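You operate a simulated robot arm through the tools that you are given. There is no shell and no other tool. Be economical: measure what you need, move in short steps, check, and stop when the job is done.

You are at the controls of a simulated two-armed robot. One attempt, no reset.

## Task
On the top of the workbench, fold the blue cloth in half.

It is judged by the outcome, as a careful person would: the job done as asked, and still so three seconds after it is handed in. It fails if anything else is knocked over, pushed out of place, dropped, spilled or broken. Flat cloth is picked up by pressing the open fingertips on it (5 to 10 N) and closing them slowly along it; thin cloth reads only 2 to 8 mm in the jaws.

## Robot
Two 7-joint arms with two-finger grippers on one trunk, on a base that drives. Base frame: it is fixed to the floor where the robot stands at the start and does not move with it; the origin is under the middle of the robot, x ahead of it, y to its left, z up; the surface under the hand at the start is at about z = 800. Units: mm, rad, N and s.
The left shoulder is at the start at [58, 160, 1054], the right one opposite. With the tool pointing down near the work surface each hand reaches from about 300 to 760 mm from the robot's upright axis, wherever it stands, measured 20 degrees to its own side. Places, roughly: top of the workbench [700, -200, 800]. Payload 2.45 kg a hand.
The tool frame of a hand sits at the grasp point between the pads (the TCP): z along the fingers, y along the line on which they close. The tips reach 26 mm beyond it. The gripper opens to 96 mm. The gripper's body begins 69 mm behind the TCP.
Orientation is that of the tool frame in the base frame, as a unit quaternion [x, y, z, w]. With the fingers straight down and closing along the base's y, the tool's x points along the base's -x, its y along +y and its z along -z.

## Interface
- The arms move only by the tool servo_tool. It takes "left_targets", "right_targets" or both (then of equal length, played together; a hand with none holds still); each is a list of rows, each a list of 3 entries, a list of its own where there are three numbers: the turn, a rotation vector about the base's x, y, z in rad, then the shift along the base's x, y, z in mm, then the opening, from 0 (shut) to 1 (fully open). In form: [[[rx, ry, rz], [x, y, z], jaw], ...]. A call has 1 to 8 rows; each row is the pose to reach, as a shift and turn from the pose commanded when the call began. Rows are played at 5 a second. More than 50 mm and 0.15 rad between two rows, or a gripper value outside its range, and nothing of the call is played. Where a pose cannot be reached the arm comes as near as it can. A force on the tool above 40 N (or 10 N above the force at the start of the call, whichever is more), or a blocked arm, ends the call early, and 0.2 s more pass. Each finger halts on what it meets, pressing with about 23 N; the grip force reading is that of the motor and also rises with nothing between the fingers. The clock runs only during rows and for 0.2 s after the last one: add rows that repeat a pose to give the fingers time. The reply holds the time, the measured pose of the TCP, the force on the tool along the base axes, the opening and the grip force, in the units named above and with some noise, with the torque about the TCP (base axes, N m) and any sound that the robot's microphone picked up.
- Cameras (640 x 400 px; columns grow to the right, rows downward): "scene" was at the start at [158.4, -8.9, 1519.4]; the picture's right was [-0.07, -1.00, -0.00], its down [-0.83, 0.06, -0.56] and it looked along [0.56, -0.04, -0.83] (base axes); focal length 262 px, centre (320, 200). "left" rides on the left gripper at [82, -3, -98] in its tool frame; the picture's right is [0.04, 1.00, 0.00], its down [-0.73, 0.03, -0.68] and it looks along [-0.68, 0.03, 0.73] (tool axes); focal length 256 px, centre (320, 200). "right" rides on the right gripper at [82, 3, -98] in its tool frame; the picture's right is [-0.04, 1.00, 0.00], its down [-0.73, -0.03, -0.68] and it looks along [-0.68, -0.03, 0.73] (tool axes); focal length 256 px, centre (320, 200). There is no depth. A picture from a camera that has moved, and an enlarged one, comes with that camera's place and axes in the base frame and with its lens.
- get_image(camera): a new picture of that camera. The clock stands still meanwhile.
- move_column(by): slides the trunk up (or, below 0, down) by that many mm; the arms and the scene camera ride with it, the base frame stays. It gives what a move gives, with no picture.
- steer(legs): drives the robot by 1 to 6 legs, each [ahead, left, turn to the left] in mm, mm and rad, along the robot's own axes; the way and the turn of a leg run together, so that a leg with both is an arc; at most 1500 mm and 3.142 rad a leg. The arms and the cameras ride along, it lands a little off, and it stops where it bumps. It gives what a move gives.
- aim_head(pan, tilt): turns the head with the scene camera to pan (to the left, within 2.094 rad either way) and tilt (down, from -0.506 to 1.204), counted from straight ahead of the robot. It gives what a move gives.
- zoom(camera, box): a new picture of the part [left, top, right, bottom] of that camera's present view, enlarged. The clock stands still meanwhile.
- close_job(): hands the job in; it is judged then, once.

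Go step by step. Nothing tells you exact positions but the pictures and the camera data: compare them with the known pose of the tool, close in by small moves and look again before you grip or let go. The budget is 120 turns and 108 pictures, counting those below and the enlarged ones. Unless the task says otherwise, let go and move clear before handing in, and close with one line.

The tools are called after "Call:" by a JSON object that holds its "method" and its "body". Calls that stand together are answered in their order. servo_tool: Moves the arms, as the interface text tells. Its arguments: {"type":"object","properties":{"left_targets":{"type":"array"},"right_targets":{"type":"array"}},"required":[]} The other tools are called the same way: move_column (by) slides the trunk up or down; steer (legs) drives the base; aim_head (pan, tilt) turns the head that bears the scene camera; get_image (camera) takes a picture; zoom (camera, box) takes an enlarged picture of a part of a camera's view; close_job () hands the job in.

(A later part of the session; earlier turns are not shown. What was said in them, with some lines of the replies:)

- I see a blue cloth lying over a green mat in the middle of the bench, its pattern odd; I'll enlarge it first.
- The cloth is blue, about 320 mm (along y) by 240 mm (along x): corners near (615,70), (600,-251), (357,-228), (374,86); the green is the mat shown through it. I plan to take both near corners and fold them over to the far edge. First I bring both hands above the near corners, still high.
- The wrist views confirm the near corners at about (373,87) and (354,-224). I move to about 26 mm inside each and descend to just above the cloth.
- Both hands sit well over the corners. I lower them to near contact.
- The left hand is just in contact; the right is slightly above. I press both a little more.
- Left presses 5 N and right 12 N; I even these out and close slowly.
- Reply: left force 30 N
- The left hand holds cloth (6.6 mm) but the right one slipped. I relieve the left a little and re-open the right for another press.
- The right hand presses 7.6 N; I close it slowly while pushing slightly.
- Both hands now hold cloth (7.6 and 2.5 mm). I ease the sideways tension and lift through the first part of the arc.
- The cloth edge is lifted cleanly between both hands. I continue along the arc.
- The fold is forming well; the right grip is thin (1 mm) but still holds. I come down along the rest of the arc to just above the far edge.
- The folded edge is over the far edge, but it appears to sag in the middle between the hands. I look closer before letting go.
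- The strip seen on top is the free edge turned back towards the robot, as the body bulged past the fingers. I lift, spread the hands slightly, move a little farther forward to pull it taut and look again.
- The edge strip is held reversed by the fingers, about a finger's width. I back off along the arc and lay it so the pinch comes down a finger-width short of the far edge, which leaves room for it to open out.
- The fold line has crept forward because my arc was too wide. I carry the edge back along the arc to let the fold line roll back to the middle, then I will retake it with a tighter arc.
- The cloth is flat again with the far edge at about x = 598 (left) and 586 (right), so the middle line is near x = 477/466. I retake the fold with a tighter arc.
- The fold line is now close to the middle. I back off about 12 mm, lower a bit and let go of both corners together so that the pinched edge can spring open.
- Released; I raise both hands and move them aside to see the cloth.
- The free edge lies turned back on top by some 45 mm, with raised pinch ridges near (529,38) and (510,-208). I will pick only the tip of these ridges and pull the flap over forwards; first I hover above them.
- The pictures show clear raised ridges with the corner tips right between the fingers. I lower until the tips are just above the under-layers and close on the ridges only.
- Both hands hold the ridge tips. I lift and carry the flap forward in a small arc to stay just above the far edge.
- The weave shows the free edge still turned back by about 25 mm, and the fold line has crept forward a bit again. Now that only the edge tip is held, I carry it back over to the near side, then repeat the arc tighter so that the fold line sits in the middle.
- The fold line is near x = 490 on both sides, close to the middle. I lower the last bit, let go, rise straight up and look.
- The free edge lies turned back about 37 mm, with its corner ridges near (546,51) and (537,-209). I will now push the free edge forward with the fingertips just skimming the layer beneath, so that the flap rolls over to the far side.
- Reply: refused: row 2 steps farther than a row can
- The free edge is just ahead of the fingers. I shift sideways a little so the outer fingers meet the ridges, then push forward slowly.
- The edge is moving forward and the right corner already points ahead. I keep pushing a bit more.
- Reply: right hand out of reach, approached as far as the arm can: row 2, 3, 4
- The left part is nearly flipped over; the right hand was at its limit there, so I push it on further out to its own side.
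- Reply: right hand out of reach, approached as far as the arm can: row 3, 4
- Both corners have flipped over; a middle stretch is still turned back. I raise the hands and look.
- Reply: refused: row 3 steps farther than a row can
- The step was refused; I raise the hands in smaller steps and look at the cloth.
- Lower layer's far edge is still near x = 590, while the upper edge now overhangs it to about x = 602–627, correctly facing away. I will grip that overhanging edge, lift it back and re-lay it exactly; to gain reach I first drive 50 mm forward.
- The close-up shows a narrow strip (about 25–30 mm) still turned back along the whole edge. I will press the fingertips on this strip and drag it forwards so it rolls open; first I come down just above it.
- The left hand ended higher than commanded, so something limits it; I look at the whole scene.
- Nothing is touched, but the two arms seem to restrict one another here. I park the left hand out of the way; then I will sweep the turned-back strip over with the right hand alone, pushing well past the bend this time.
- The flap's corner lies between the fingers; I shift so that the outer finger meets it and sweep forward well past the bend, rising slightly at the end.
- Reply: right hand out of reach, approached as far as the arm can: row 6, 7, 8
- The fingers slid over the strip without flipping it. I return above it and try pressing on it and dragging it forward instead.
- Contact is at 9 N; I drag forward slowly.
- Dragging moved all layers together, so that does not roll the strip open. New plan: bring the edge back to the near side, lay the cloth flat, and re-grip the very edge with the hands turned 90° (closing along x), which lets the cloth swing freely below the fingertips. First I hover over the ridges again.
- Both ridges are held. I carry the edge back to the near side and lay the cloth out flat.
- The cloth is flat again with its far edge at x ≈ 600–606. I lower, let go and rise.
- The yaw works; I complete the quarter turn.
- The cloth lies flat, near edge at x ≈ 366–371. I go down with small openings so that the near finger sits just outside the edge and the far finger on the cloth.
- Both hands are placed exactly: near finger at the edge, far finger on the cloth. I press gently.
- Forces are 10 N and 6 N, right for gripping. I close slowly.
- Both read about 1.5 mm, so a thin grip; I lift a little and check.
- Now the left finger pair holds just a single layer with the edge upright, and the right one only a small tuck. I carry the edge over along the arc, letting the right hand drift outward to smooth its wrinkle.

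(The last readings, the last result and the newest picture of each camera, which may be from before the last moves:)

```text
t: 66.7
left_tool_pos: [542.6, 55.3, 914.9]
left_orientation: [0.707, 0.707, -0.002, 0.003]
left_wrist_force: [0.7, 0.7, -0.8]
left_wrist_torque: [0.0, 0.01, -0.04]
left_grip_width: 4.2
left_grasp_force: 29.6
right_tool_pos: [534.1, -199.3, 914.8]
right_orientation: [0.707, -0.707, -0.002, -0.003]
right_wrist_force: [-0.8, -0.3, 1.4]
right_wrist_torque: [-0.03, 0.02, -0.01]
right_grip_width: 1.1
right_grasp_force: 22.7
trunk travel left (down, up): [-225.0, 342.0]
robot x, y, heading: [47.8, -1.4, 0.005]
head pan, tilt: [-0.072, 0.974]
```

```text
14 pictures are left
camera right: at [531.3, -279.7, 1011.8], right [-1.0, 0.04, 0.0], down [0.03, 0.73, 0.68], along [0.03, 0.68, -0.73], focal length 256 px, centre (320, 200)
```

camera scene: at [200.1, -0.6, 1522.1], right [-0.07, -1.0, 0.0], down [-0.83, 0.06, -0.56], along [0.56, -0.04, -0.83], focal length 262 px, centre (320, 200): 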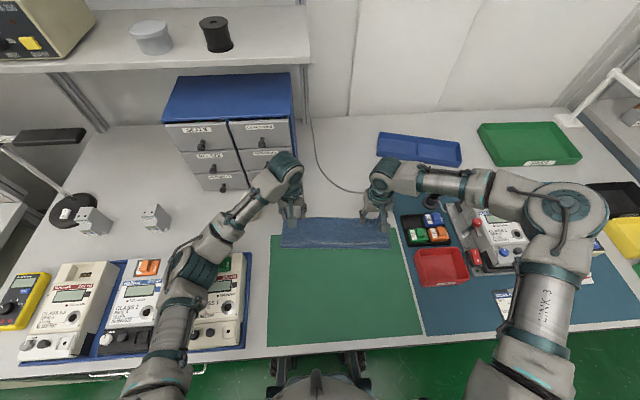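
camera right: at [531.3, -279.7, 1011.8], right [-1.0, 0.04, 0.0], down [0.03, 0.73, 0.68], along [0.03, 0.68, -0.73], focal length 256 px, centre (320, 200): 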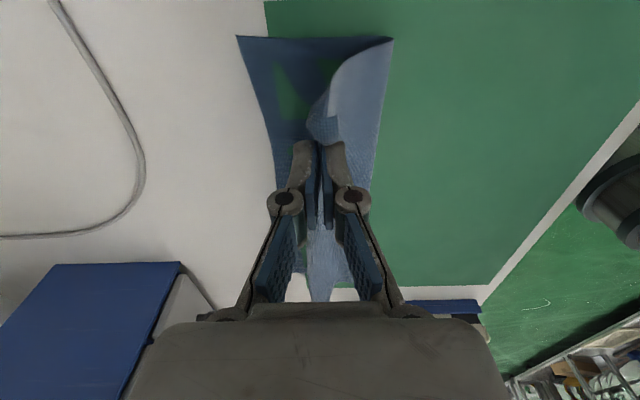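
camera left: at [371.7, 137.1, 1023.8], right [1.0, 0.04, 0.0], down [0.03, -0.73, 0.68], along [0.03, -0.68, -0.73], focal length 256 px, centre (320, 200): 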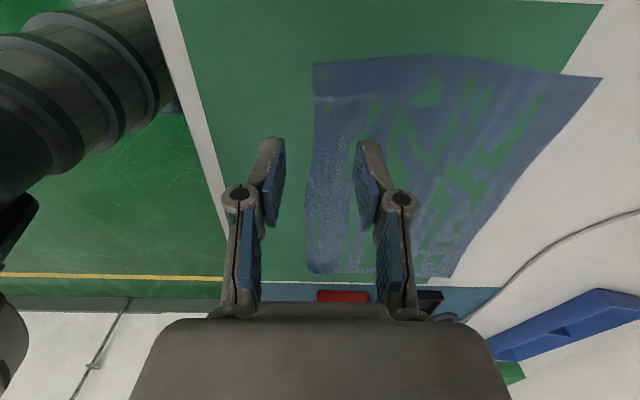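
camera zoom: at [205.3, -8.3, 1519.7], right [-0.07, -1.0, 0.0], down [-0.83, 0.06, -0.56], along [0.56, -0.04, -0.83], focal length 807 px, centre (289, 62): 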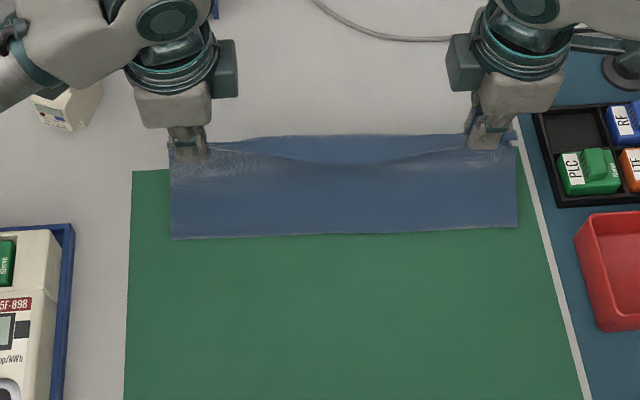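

The side view shows a clean loop with the lower far edge at x ≈ 592 and the fold at about 485. I come down on the far edge.

Call:
{"method": "servo_tool", "body": {"left_targets": [[[0, 0, 0], [23, 1, -17], 0], [[0, 0, 0], [40, 2, -38], 0], [[0, 0, 0], [49, 3, -63], 0], [[0, 0, 0], [53, 3, -82], 0], [[0, 0, 0], [53, 3, -82], 0]], "right_targets": [[[0, 0, 0], [20, -4, -17], 0], [[0, 0, 0], [36, -6, -38], 0], [[0, 0, 0], [46, -8, -63], 0], [[0, 0, 0], [50, -8, -82], 0], [[0, 0, 0], [50, -8, -82], 0]]}}

Call:
{"method": "get_image", "body": {"camera": "right"}}

Call:
{"method": "get_image", "body": {"camera": "left"}}

```text
t: 67.9
left_tool_pos: [596.3, 59.7, 832.9]
left_orientation: [0.707, 0.707, -0.001, 0.003]
left_wrist_force: [-0.2, 0.5, 0.2]
left_wrist_torque: [-0.01, 0.01, 0.04]
left_grip_width: 3.4
left_grasp_force: 22.5
right_tool_pos: [584.7, -205.7, 830.6]
right_orientation: [-0.707, 0.707, 0.004, 0.003]
right_wrist_force: [-1.1, -0.1, -0.1]
right_wrist_torque: [0.04, -0.01, -0.03]
right_grip_width: 1.5
right_grasp_force: 20.8
trunk travel left (down, up): [-225.0, 342.0]
robot x, y, heading: [47.9, 0.3, -0.003]
head pan, tilt: [-0.072, 0.974]
```

```text
13 pictures are left
camera right: at [582.0, -288.1, 927.8], right [-1.0, 0.04, 0.0], down [0.03, 0.73, 0.68], along [0.03, 0.68, -0.73], focal length 256 px, centre (320, 200)
```

right: 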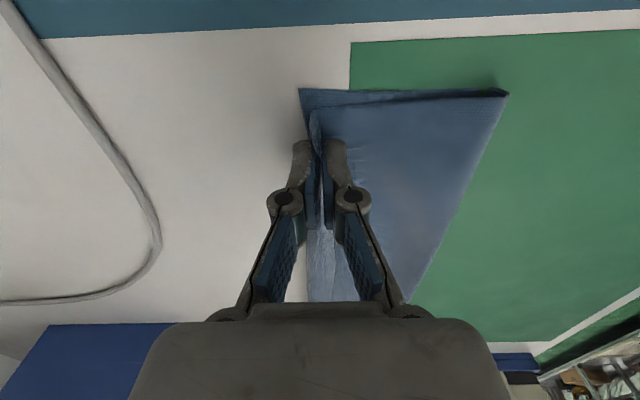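

```text
12 pictures are left
camera left: at [594.0, 141.6, 931.1], right [1.0, 0.04, 0.0], down [0.03, -0.73, 0.68], along [0.03, -0.68, -0.73], focal length 256 px, centre (320, 200)
```

left: 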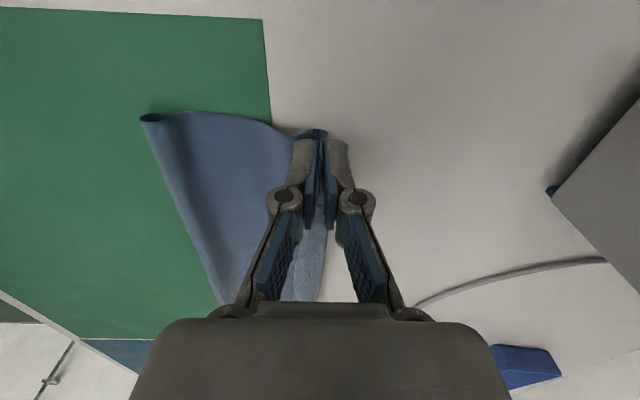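

The upper edge lies right over the far edge on both sides. I lower the last few millimetres, open slightly and lift straight away.

Call:
{"method": "servo_tool", "body": {"left_targets": [[[0, 0, 0], [3, 0, -3], 0], [[0, 0, 0], [4, 0, -4], 0], [[0, 0, 0], [4, 0, -4], 0.12], [[0, 0, 0], [4, 0, -4], 0.2], [[0, 0, 0], [4, 0, 12], 0.2], [[0, 0, 0], [4, 0, 45], 0.2], [[0, 0, 0], [-10, 15, 85], 0.2], [[0, 0, 0], [-35, 40, 110], 0.2]], "right_targets": [[[0, 0, 0], [3, 0, -2], 0], [[0, 0, 0], [4, 0, -3], 0], [[0, 0, 0], [4, 0, -3], 0.12], [[0, 0, 0], [4, 0, -3], 0.2], [[0, 0, 0], [4, 0, 12], 0.2], [[0, 0, 0], [4, 0, 45], 0.2], [[0, 0, 0], [-10, -15, 85], 0.2], [[0, 0, 0], [-35, -40, 110], 0.2]]}}

Call:
{"method": "zoom", "body": {"camera": "scene", "box": [260, 190, 400, 280]}}

Call:
{"method": "zoom", "body": {"camera": "right", "box": [200, 20, 520, 220]}}

```text
t: 69.7
left_tool_pos: [556.8, 100.3, 944.1]
left_orientation: [0.708, 0.707, -0.002, 0.003]
left_wrist_force: [0.5, -0.2, -0.2]
left_wrist_torque: [0.01, 0.02, 0.02]
left_grip_width: 19.4
left_grasp_force: 0.0
right_tool_pos: [548.9, -247.8, 944.2]
right_orientation: [0.707, -0.707, -0.003, -0.004]
right_wrist_force: [-1.3, 0.2, 1.2]
right_wrist_torque: [0.01, -0.01, -0.03]
right_grip_width: 19.1
right_grasp_force: 0.1
trunk travel left (down, up): [-225.0, 342.0]
robot x, y, heading: [50.0, 0.0, 0.007]
head pan, tilt: [-0.072, 0.974]
```

```text
4.44 times, centred on (330, 235) of scene
camera zoom: at [202.7, -8.1, 1520.0], right [-0.07, -1.0, 0.0], down [-0.83, 0.06, -0.56], along [0.56, -0.04, -0.83], focal length 1166 px, centre (276, 44)
```

zoom: 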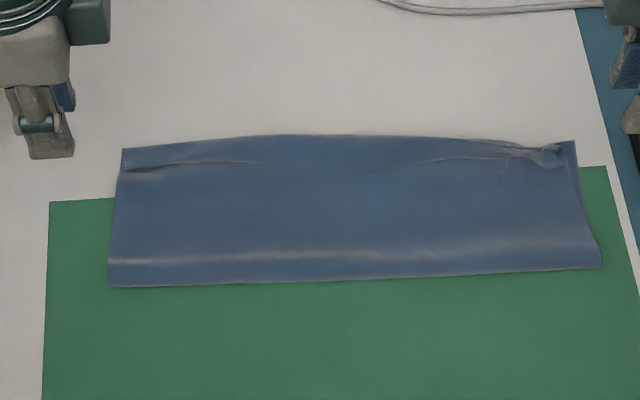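

```text
2.00 times, centred on (360, 120) of right
camera zoom: at [545.8, -329.4, 1041.4], right [-1.0, 0.04, 0.0], down [0.03, 0.73, 0.69], along [0.03, 0.68, -0.73], focal length 512 px, centre (240, 360)
```

zoom: 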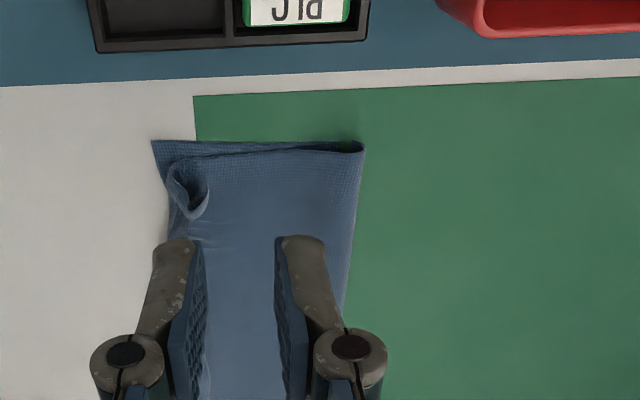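

The fold is now nearly right: the edges match well, with just a small curl at the right corner and perhaps a narrow tuck at left. I look closer.

Call:
{"method": "zoom", "body": {"camera": "scene", "box": [280, 210, 340, 250]}}

Call:
{"method": "zoom", "body": {"camera": "scene", "box": [335, 210, 395, 250]}}

```text
10.00 times, centred on (310, 230) of scene
camera zoom: at [202.7, -8.1, 1520.0], right [-0.07, -1.0, 0.0], down [-0.83, 0.06, -0.56], along [0.56, -0.04, -0.83], focal length 2623 px, centre (420, -100)
```

zoom: 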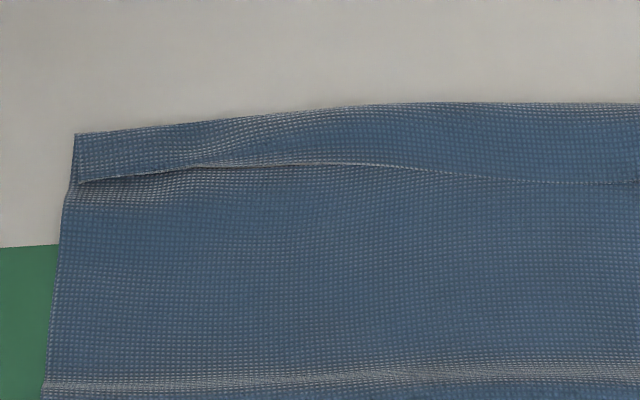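

```text
10.00 times, centred on (365, 230) of scene
camera zoom: at [202.7, -8.1, 1520.0], right [-0.07, -1.0, 0.0], down [-0.83, 0.06, -0.56], along [0.56, -0.04, -0.83], focal length 2623 px, centre (-130, -100)
```

zoom: 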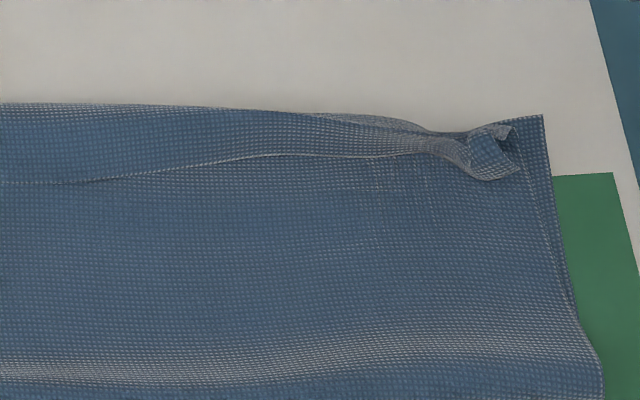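

A strip of about 20–28 mm is again turned back, and the fold crept forward a little. I'll re-grip this strip's edge with the turned hands, lift back, tilt the fingers so the edge leans forward, and lay it slightly nearer. First I hover at the edge.

Call:
{"method": "servo_tool", "body": {"left_targets": [[[0, 0, 0], [15, -25, -20], 0.15], [[0, 0, 0], [37, -50, -40], 0.15], [[0, 0, 0], [37, -50, -85], 0.15], [[0, 0, 0], [37, -50, -110], 0.15], [[0, 0, 0], [37, -50, -113], 0.15], [[0, 0, 0], [37, -50, -113], 0.15]], "right_targets": [[[0, 0, 0], [15, 16, -20], 0.3], [[0, 0, 0], [31, 32, -40], 0.3], [[0, 0, 0], [31, 32, -80], 0.3], [[0, 0, 0], [31, 32, -98], 0.3], [[0, 0, 0], [31, 32, -100], 0.3], [[0, 0, 0], [31, 32, -100], 0.3]]}}

Call:
{"method": "zoom", "body": {"camera": "left", "box": [220, 80, 420, 220]}}

Call:
{"method": "zoom", "body": {"camera": "right", "box": [220, 80, 420, 220]}}

```text
t: 71.1
left_tool_pos: [598.5, 50.5, 830.0]
left_orientation: [0.707, 0.707, -0.003, 0.001]
left_wrist_force: [0.3, 0.5, 0.6]
left_wrist_torque: [0.01, 0.0, 0.02]
left_grip_width: 14.5
left_grasp_force: 0.1
right_tool_pos: [581.4, -215.6, 843.1]
right_orientation: [-0.707, 0.707, 0.004, 0.003]
right_wrist_force: [0.6, 0.1, -1.0]
right_wrist_torque: [0.02, -0.03, -0.03]
right_grip_width: 28.7
right_grasp_force: 0.0
trunk travel left (down, up): [-225.0, 342.0]
robot x, y, heading: [46.4, 0.9, -0.002]
head pan, tilt: [-0.072, 0.974]
```

```text
2.86 times, centred on (320, 150) of left
camera zoom: at [596.1, 132.4, 927.4], right [1.0, 0.04, 0.0], down [0.03, -0.73, 0.68], along [0.03, -0.68, -0.73], focal length 731 px, centre (320, 343)
```

zoom: 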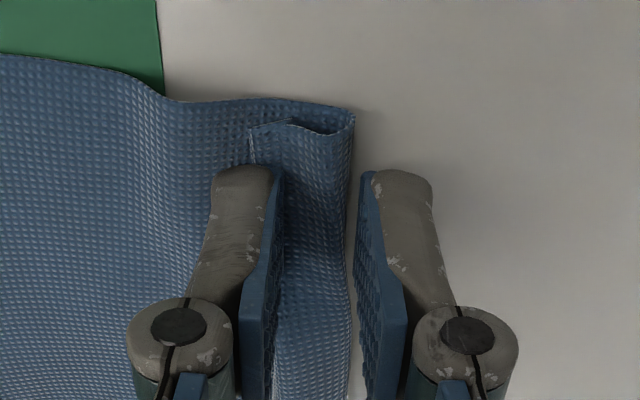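

```text
2.86 times, centred on (320, 150) of right
camera zoom: at [579.2, -296.4, 939.2], right [-1.0, 0.04, 0.0], down [0.03, 0.73, 0.68], along [0.03, 0.68, -0.73], focal length 731 px, centre (320, 343)
```

zoom: 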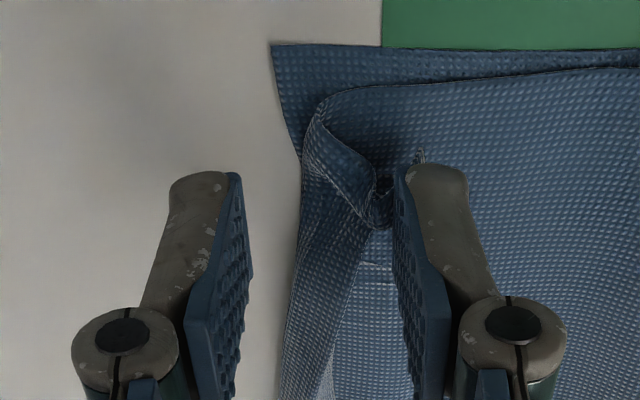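

The close-ups show the turned-back strip: on the left from x ≈ 581 to 603, on the right from 567 to 583. I shift so that each near finger sits just off the strip's free edge and go down.

Call:
{"method": "servo_tool", "body": {"left_targets": [[[0, 0, 0], [0, 0, 6], 0.17], [[0, 0, 0], [-9, 0, 6], 0.17], [[0, 0, 0], [-9, 0, -1], 0.17], [[0, 0, 0], [-9, 0, -3], 0.17], [[0, 0, 0], [-9, 0, -3], 0.17]], "right_targets": [[[0, 0, 0], [-8, 10, 0], 0.17], [[0, 0, 0], [-8, 10, -6], 0.17], [[0, 0, 0], [-8, 10, -12], 0.17], [[0, 0, 0], [-8, 10, -16], 0.17], [[0, 0, 0], [-8, 10, -16], 0.17]]}}

```text
t: 72.3
left_tool_pos: [588.5, 50.3, 827.8]
left_orientation: [0.707, 0.707, -0.002, 0.003]
left_wrist_force: [0.4, -0.2, 5.0]
left_wrist_torque: [0.02, -0.01, -0.02]
left_grip_width: 16.3
left_grasp_force: 0.0
right_tool_pos: [573.6, -205.4, 827.7]
right_orientation: [-0.706, 0.708, 0.003, 0.004]
right_wrist_force: [1.2, -0.8, 12.2]
right_wrist_torque: [0.02, -0.06, -0.04]
right_grip_width: 16.8
right_grasp_force: 0.4
trunk travel left (down, up): [-225.0, 342.0]
robot x, y, heading: [53.0, 2.8, 0.005]
head pan, tilt: [-0.072, 0.974]
```

Call:
{"method": "servo_tool", "body": {"left_targets": [[[0, 0, 0], [0, 0, 0], 0.13], [[0, 0, 0], [0, 0, 0], 0.09], [[0, 0, 0], [0, 0, 0], 0.05], [[0, 0, 0], [0, 0, 0], 0], [[0, 0, 0], [0, 0, 0], 0], [[0, 0, 0], [0, 0, 15], 0], [[0, 0, 0], [-10, 0, 40], 0], [[0, 0, 0], [-10, 0, 40], 0]], "right_targets": [[[0, 0, 0], [0, 0, 0.7], 0.13], [[0, 0, 0], [0, 0, 0.7], 0.09], [[0, 0, 0], [0, 0, 0.7], 0.05], [[0, 0, 0], [0, 0, 0.7], 0], [[0, 0, 0], [0, 0, 0.7], 0], [[0, 0, 0], [0, 0, 15], 0], [[0, 0, 0], [-10, 0, 40], 0], [[0, 0, 0], [-10, 0, 40], 0]]}}

Call:
{"method": "get_image", "body": {"camera": "left"}}

Call:
{"method": "get_image", "body": {"camera": "right"}}

```text
t: 74.1
left_tool_pos: [580.6, 50.5, 864.4]
left_orientation: [0.707, 0.707, -0.003, 0.002]
left_wrist_force: [-1.0, -1.2, 1.2]
left_wrist_torque: [-0.01, 0.07, -0.01]
left_grip_width: 0.9
left_grasp_force: 19.4
right_tool_pos: [565.0, -205.9, 865.6]
right_orientation: [-0.706, 0.708, 0.004, 0.002]
right_wrist_force: [0.1, 0.1, -0.6]
right_wrist_torque: [0.0, -0.03, 0.03]
right_grip_width: 1.7
right_grasp_force: 19.3
trunk travel left (down, up): [-225.0, 342.0]
robot x, y, heading: [45.4, 2.9, 0.002]
head pan, tilt: [-0.072, 0.974]
```

```text
5 pictures are left
camera left: at [578.6, 132.2, 961.6], right [1.0, 0.04, 0.0], down [0.03, -0.73, 0.68], along [0.03, -0.68, -0.73], focal length 256 px, centre (320, 200)
```

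left: 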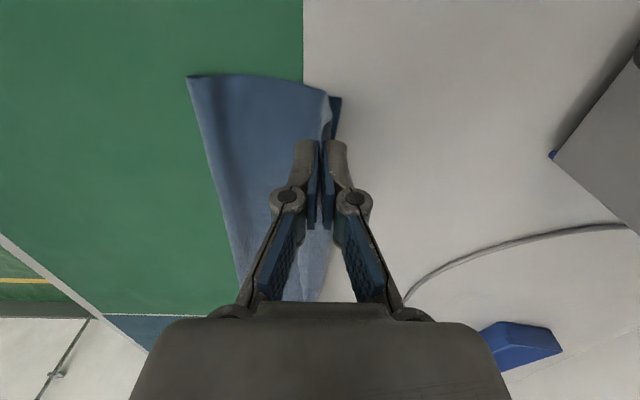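

```text
4 pictures are left
camera right: at [563.1, -286.6, 961.9], right [-1.0, 0.04, 0.0], down [0.03, 0.73, 0.68], along [0.03, 0.68, -0.73], focal length 256 px, centre (320, 200)
```

right: 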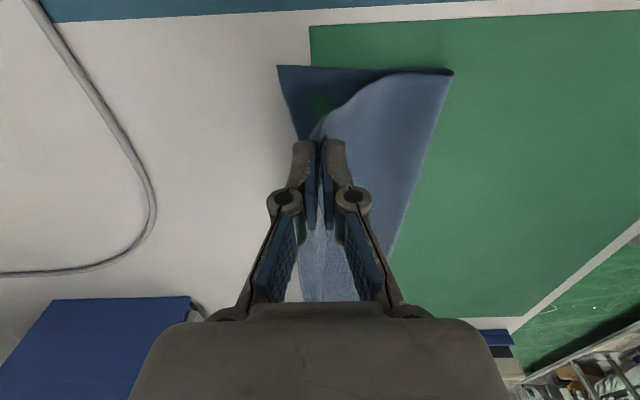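

Both hands now hold just the edge of the upper layer. I carry it back far enough that the fold line rolls back to the middle.

Call:
{"method": "servo_tool", "body": {"left_targets": [[[0, 0, 0], [-15, 0, 25], 0], [[0, 0, 0], [-50, 0, 42], 0], [[0, 0, 0], [-90, 0, 48], 0], [[0, 0, 0], [-121, 0, 45], 0], [[0, 0, 0], [-121, 0, 45], 0]], "right_targets": [[[0, 0, 0], [-15, 0, 25], 0], [[0, 0, 0], [-50, 0, 42], 0], [[0, 0, 0], [-90, -1, 48], 0], [[0, 0, 0], [-115, -2, 45], 0], [[0, 0, 0], [-115, -2, 45], 0]]}}

```text
t: 75.3
left_tool_pos: [456.4, 48.9, 909.3]
left_orientation: [0.707, 0.708, -0.003, 0.001]
left_wrist_force: [-0.2, 0.1, -0.2]
left_wrist_torque: [0.01, -0.03, 0.0]
left_grip_width: 2.7
left_grasp_force: 28.1
right_tool_pos: [449.7, -207.3, 912.1]
right_orientation: [-0.706, 0.708, 0.004, 0.002]
right_wrist_force: [0.2, 0.1, 0.3]
right_wrist_torque: [-0.03, 0.0, -0.02]
right_grip_width: 3.3
right_grasp_force: 21.4
trunk travel left (down, up): [-225.0, 342.0]
robot x, y, heading: [49.6, 3.6, 0.001]
head pan, tilt: [-0.072, 0.974]
```

Still held. Now I go over the arc with a tilt, so the held edge leans away from me when laid down; I stop a bit above the far edge.

Call:
{"method": "servo_tool", "body": {"left_targets": [[[0, 0.1, 0], [18, 0, 13], 0], [[0, 0.2, 0], [44, 1, 11], 0], [[0, 0.3, 0], [70, 1, 2], 0], [[0, 0.4, 0], [93, 2, -13], 0], [[0, 0.4, 0], [109, 2, -35], 0], [[0, 0.4, 0], [117, 2, -52], 0], [[0, 0.4, 0], [117, 2, -52], 0]], "right_targets": [[[0, 0.1, 0], [18, 0, 13], 0], [[0, 0.2, 0], [46, -1, 11], 0], [[0, 0.3, 0], [74, -2, 2], 0], [[0, 0.4, 0], [98, -2, -13], 0], [[0, 0.4, 0], [115, -2, -35], 0], [[0, 0.4, 0], [124, -2, -53], 0], [[0, 0.4, 0], [124, -2, -53], 0]]}}

```text
t: 76.9
left_tool_pos: [575.3, 51.8, 857.9]
left_orientation: [0.692, 0.693, -0.143, -0.139]
left_wrist_force: [1.1, 0.5, 2.1]
left_wrist_torque: [0.01, 0.02, 0.0]
left_grip_width: 3.8
left_grasp_force: 22.2
right_tool_pos: [568.5, -212.6, 860.6]
right_orientation: [-0.692, 0.694, 0.143, -0.136]
right_wrist_force: [0.0, 0.4, 0.1]
right_wrist_torque: [0.01, 0.02, -0.02]
right_grip_width: 1.8
right_grasp_force: 20.3
right hand out of reach, approached as far as the arm can: row 6, 7
trunk travel left (down, up): [-225.0, 342.0]
robot x, y, heading: [44.9, -2.8, 0.001]
head pan, tilt: [-0.072, 0.974]
```

The right hand reaches its limit with this tilt, so I halve its tilt while coming down the last bit.

Call:
{"method": "servo_tool", "body": {"left_targets": [[[0, 0, 0], [4, 0, -8], 0], [[0, 0, 0], [7, 0, -15], 0], [[0, 0, 0], [9, 0, -21], 0], [[0, 0, 0], [9, 0, -21], 0]], "right_targets": [[[0, -0.1, 0], [4, 0, -8], 0], [[0, -0.2, 0], [7, 0, -16], 0], [[0, -0.2, 0], [10, 0, -25], 0], [[0, -0.2, 0], [10, 0, -25], 0]]}}

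```text
t: 77.9
left_tool_pos: [582.9, 51.2, 837.6]
left_orientation: [0.692, 0.694, -0.143, -0.138]
left_wrist_force: [-2.1, -0.2, -2.0]
left_wrist_torque: [-0.04, -0.07, 0.0]
left_grip_width: 4.1
left_grasp_force: 19.1
right_tool_pos: [575.8, -212.7, 835.0]
right_orientation: [-0.703, 0.704, 0.073, -0.069]
right_wrist_force: [-0.2, 0.7, 1.3]
right_wrist_torque: [0.05, 0.0, 0.01]
right_grip_width: 1.8
right_grasp_force: 23.7
trunk travel left (down, up): [-225.0, 342.0]
robot x, y, heading: [49.4, 0.6, 0.001]
head pan, tilt: [-0.072, 0.974]
```

I open slightly, then sweep forward with the near finger behind the standing edge so that it tips away, and rise forward.

Call:
{"method": "servo_tool", "body": {"left_targets": [[[0, 0, 0], [2, 0, 0], 0.15], [[0, 0, 0], [2, 0, 0], 0.2], [[0, 0, 0], [10, 0, 1], 0.2], [[0, 0, 0], [20, 0, 3], 0.2], [[0, 0, 0], [30, 0, 8], 0.2], [[0, 0, 0], [38, 0, 18], 0.2], [[0, 0, 0], [42, 0, 40], 0.2], [[0, 0, 0], [35, 0, 75], 0.2]], "right_targets": [[[0, -0.05, 0], [2, 0, 0], 0.15], [[0, -0.1, 0], [2, 0, 0], 0.2], [[0, -0.15, 0], [10, 0, 0], 0.2], [[0, -0.2, 0], [20, 0, 2], 0.2], [[0, -0.2, 0], [30, 0, 7], 0.2], [[0, -0.2, 0], [38, 0, 17], 0.2], [[0, -0.2, 0], [42, 0, 40], 0.2], [[0, -0.2, 0], [35, 0, 75], 0.2]]}}

Call:
{"method": "get_image", "body": {"camera": "right"}}

```text
t: 79.7
left_tool_pos: [621.1, 52.2, 915.8]
left_orientation: [0.692, 0.694, -0.143, -0.137]
left_wrist_force: [1.5, -2.8, -2.3]
left_wrist_torque: [0.17, 0.18, -0.11]
left_grip_width: 19.2
left_grasp_force: 0.1
right_tool_pos: [614.9, -214.6, 909.8]
right_orientation: [-0.707, 0.707, 0.004, 0.002]
right_wrist_force: [0.7, -0.4, -1.3]
right_wrist_torque: [0.01, 0.0, -0.01]
right_grip_width: 19.3
right_grasp_force: 0.0
trunk travel left (down, up): [-225.0, 342.0]
robot x, y, heading: [50.1, -0.5, 0.0]
head pan, tilt: [-0.072, 0.974]
```

```text
3 pictures are left
camera right: at [612.2, -295.1, 1007.1], right [-1.0, 0.04, 0.0], down [0.03, 0.73, 0.68], along [0.03, 0.68, -0.73], focal length 256 px, centre (320, 200)
```

right: 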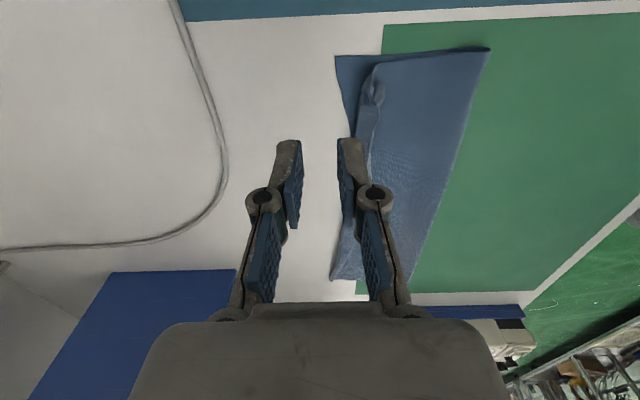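

The left hand shows a slight contact, probably its tilted wrist near the drawers, so I back it away at once and straighten it; the right side looks good.

Call:
{"method": "servo_tool", "body": {"left_targets": [[[0, 0, 0], [-20, 0, 0], 0.2], [[0, 0, 0], [-45, 0, 5], 0.2], [[0, -0.13, 0], [-70, 0, 15], 0.2], [[0, -0.26, 0], [-90, 15, 25], 0.2], [[0, -0.39, 0], [-110, 35, 35], 0.2], [[0, -0.39, 0], [-130, 60, 40], 0.2]], "right_targets": [[[0, 0, 0], [0, 0, 15], 0.2], [[0, 0, 0], [-15, -10, 25], 0.2], [[0, 0, 0], [-40, -25, 35], 0.2], [[0, 0, 0], [-65, -40, 45], 0.2], [[0, 0, 0], [-90, -55, 50], 0.2], [[0, 0, 0], [-115, -60, 50], 0.2]]}}

Call:
{"method": "zoom", "body": {"camera": "scene", "box": [230, 165, 410, 280]}}

```text
t: 81.1
left_tool_pos: [486.8, 114.6, 951.6]
left_orientation: [0.708, 0.707, -0.007, 0.0]
left_wrist_force: [0.6, -0.4, -1.0]
left_wrist_torque: [0.0, 0.02, 0.04]
left_grip_width: 19.4
left_grasp_force: 0.0
right_tool_pos: [496.0, -270.3, 962.1]
right_orientation: [-0.707, 0.707, 0.002, 0.002]
right_wrist_force: [-1.1, -0.4, 0.1]
right_wrist_torque: [-0.02, -0.03, -0.04]
right_grip_width: 19.5
right_grasp_force: 0.1
trunk travel left (down, up): [-225.0, 342.0]
robot x, y, heading: [49.3, -0.4, 0.003]
head pan, tilt: [-0.072, 0.974]
```

```text
3.48 times, centred on (320, 222) of scene
camera zoom: at [203.8, -6.1, 1519.8], right [-0.07, -1.0, 0.0], down [-0.83, 0.06, -0.56], along [0.56, -0.04, -0.83], focal length 912 px, centre (320, 122)
```

zoom: 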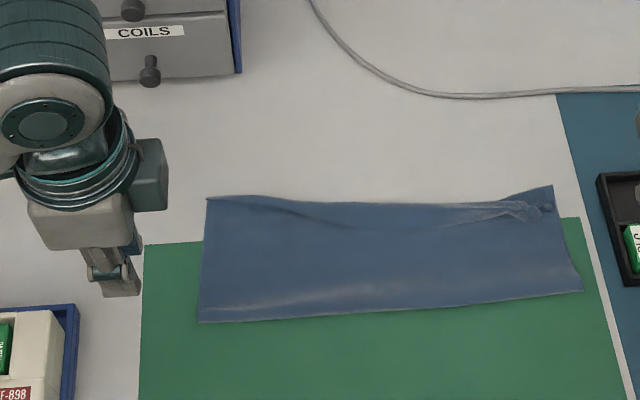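

The drawers are undisturbed, and the cloth now measures about 110 mm deep, half of its 240 mm. I take one close look at the far edge.

Call:
{"method": "zoom", "body": {"camera": "scene", "box": [282, 205, 402, 265]}}

```text
5.33 times, centred on (342, 235) of scene
camera zoom: at [203.8, -6.1, 1519.8], right [-0.07, -1.0, 0.0], down [-0.83, 0.06, -0.56], along [0.56, -0.04, -0.83], focal length 1399 px, centre (203, 13)
```

zoom: 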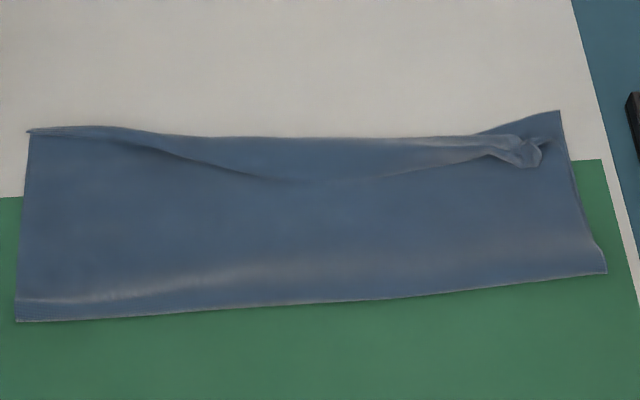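

The left half of the edge now lies open and matched; only the right corner is crumpled about 30 mm short. I re-grip this crumple with the right hand and pull it forward and outward to its corner.

Call:
{"method": "servo_tool", "body": {"right_targets": [[[0, 0, 0], [30, 20, -20], 0.3], [[0, 0, 0], [60, 38, -45], 0.3], [[0, 0, 0], [82, 52, -75], 0.3], [[0, 0, 0], [82, 52, -112], 0.3], [[0, 0, 0], [82, 52, -131], 0.3], [[0, 0, 0], [82, 52, -133], 0.3], [[0, 0, 0], [82, 52, -133], 0.3]]}}

Call:
{"method": "servo_tool", "body": {"right_targets": [[[0, 0, 0], [0, 0, 0], 0.2], [[0, 0, 0], [0, 0, 0], 0.1], [[0, 0, 0], [0, 0, 0], 0], [[0, 0, 0], [0, 0, 0], 0], [[0, 0, 0], [0, 0, 0], 0]]}}

```text
t: 82.7
left_tool_pos: [488.8, 112.7, 952.2]
left_orientation: [0.707, 0.707, -0.007, -0.001]
left_wrist_force: [0.7, -0.9, 0.9]
left_wrist_torque: [-0.01, -0.04, 0.0]
left_grip_width: 19.2
left_grasp_force: 0.1
right_tool_pos: [580.3, -221.9, 828.1]
right_orientation: [-0.706, 0.708, 0.002, 0.002]
right_wrist_force: [-2.2, -0.6, 10.6]
right_wrist_torque: [-0.06, 0.05, 0.01]
right_grip_width: 29.3
right_grasp_force: 0.1
trunk travel left (down, up): [-225.0, 342.0]
robot x, y, heading: [47.3, 6.1, 0.0]
head pan, tilt: [-0.072, 0.974]
```

```text
t: 83.9
left_tool_pos: [488.2, 113.1, 951.8]
left_orientation: [0.707, 0.707, -0.007, 0.0]
left_wrist_force: [0.1, -0.1, 0.4]
left_wrist_torque: [0.01, -0.03, -0.03]
left_grip_width: 19.3
left_grasp_force: 0.1
right_tool_pos: [579.1, -219.7, 827.9]
right_orientation: [-0.706, 0.708, 0.001, 0.002]
right_wrist_force: [-1.1, -0.2, 15.9]
right_wrist_torque: [-0.13, 0.1, 0.0]
right_grip_width: 4.5
right_grasp_force: 22.8
trunk travel left (down, up): [-225.0, 342.0]
robot x, y, heading: [46.4, 0.3, 0.003]
head pan, tilt: [-0.072, 0.974]
```

Something of 4.5 mm is held; I lift a little and use the last picture to make sure only the upper layer is gripped.

Call:
{"method": "servo_tool", "body": {"right_targets": [[[0, 0, 0], [0, 0, 12], 0], [[0, 0, 0], [3, -3, 28], 0], [[0, 0, 0], [3, -3, 28], 0]]}}

Call:
{"method": "get_image", "body": {"camera": "right"}}

```text
t: 84.7
left_tool_pos: [488.5, 113.0, 951.1]
left_orientation: [0.707, 0.707, -0.007, -0.002]
left_wrist_force: [0.0, 0.2, -0.5]
left_wrist_torque: [-0.05, 0.0, 0.03]
left_grip_width: 19.3
left_grasp_force: 0.0
right_tool_pos: [583.3, -223.2, 854.3]
right_orientation: [-0.707, 0.708, 0.003, 0.001]
right_wrist_force: [-0.1, -0.1, -0.7]
right_wrist_torque: [0.01, -0.1, 0.02]
right_grip_width: 3.5
right_grasp_force: 25.5
trunk travel left (down, up): [-225.0, 342.0]
robot x, y, heading: [49.6, 3.5, -0.0]
head pan, tilt: [-0.072, 0.974]
```

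```text
0 pictures are left
camera right: at [580.1, -304.3, 950.8], right [-1.0, 0.04, 0.0], down [0.03, 0.73, 0.68], along [0.03, 0.68, -0.73], focal length 256 px, centre (320, 200)
```

right: 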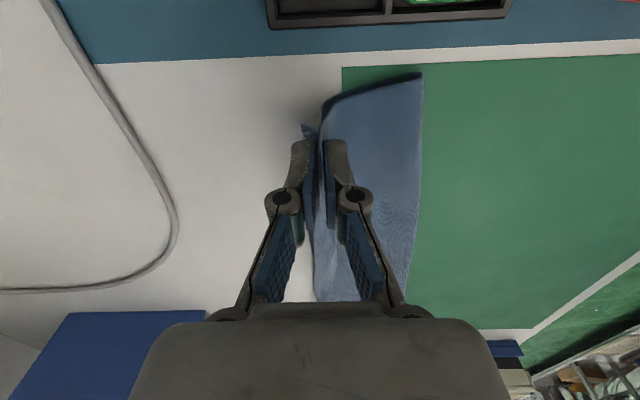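

In this last picture both layers of the right corner are in the grip together, so I will just pull that corner gently outward to smooth it, lay it down and let go.

Call:
{"method": "servo_tool", "body": {"right_targets": [[[0, 0, 0], [6, -4, -8], 0], [[0, 0, 0], [12, -8, -16], 0], [[0, 0, 0], [15, -10, -23], 0], [[0, 0, 0], [15, -10, -23], 0]]}}

Call:
{"method": "servo_tool", "body": {"right_targets": [[[0, 0, 0], [0, 0, 0], 0.1], [[0, 0, 0], [0, 0, 0], 0.25], [[0, 0, 0], [0, 0, 0], 0.25], [[0, 0, 0], [0, 0, 15], 0.25], [[0, 0, 0], [0, 0, 50], 0.25], [[0, 0, 0], [0, 0, 95], 0.25]]}}

```text
t: 85.7
left_tool_pos: [489.0, 111.2, 950.8]
left_orientation: [0.707, 0.707, -0.006, -0.001]
left_wrist_force: [0.9, 0.4, -0.4]
left_wrist_torque: [0.0, -0.02, 0.01]
left_grip_width: 19.4
left_grasp_force: 0.1
right_tool_pos: [598.0, -233.3, 832.2]
right_orientation: [-0.706, 0.708, 0.004, 0.002]
right_wrist_force: [-0.9, -0.4, 3.2]
right_wrist_torque: [0.03, 0.11, 0.03]
right_grip_width: 2.2
right_grasp_force: 21.2
trunk travel left (down, up): [-225.0, 342.0]
robot x, y, heading: [48.8, -0.6, 0.003]
head pan, tilt: [-0.072, 0.974]
```

```text
t: 87.1
left_tool_pos: [487.3, 111.9, 952.1]
left_orientation: [0.707, 0.708, -0.007, -0.002]
left_wrist_force: [0.1, 0.2, 0.0]
left_wrist_torque: [0.03, 0.02, -0.01]
left_grip_width: 19.4
left_grasp_force: 0.0
right_tool_pos: [598.5, -234.3, 926.8]
right_orientation: [-0.707, 0.707, 0.004, 0.002]
right_wrist_force: [-0.1, 0.0, 0.1]
right_wrist_torque: [0.02, -0.02, 0.02]
right_grip_width: 23.9
right_grasp_force: 0.0
trunk travel left (down, up): [-225.0, 342.0]
robot x, y, heading: [45.7, 0.6, -0.0]
head pan, tilt: [-0.072, 0.974]
```

The corner is laid down and both hands are free above the bench. No pictures remain, so I move the right hand a bit clearer and hand in.

Call:
{"method": "servo_tool", "body": {"right_targets": [[[0, 0, 0], [-15, -15, 25], 0.25], [[0, 0, 0], [-35, -25, 45], 0.25], [[0, 0, 0], [-55, -35, 55], 0.25]]}}

Call:
{"method": "close_job", "body": {}}

```text
t: 87.9
left_tool_pos: [488.5, 111.7, 951.5]
left_orientation: [0.707, 0.707, -0.006, -0.002]
left_wrist_force: [-0.2, 0.4, 0.8]
left_wrist_torque: [0.01, -0.01, 0.01]
left_grip_width: 19.0
left_grasp_force: 0.0
right_tool_pos: [541.9, -269.0, 981.3]
right_orientation: [-0.707, 0.707, 0.003, 0.003]
right_wrist_force: [0.2, 0.5, -0.3]
right_wrist_torque: [-0.01, 0.01, 0.03]
right_grip_width: 24.1
right_grasp_force: 0.0
trunk travel left (down, up): [-225.0, 342.0]
robot x, y, heading: [43.5, -1.4, 0.005]
head pan, tilt: [-0.072, 0.974]
```

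```text
The job is handed in.
```

I handed in the blue cloth folded near to far at about half its depth, but not neatly: the middle of the top edge stops (or is turned back) about 30 mm short, the right corner may be creased and was last adjusted with no pictures left to check it, and the left hand lightly touched something, probably the drawers, which looked unmoved.
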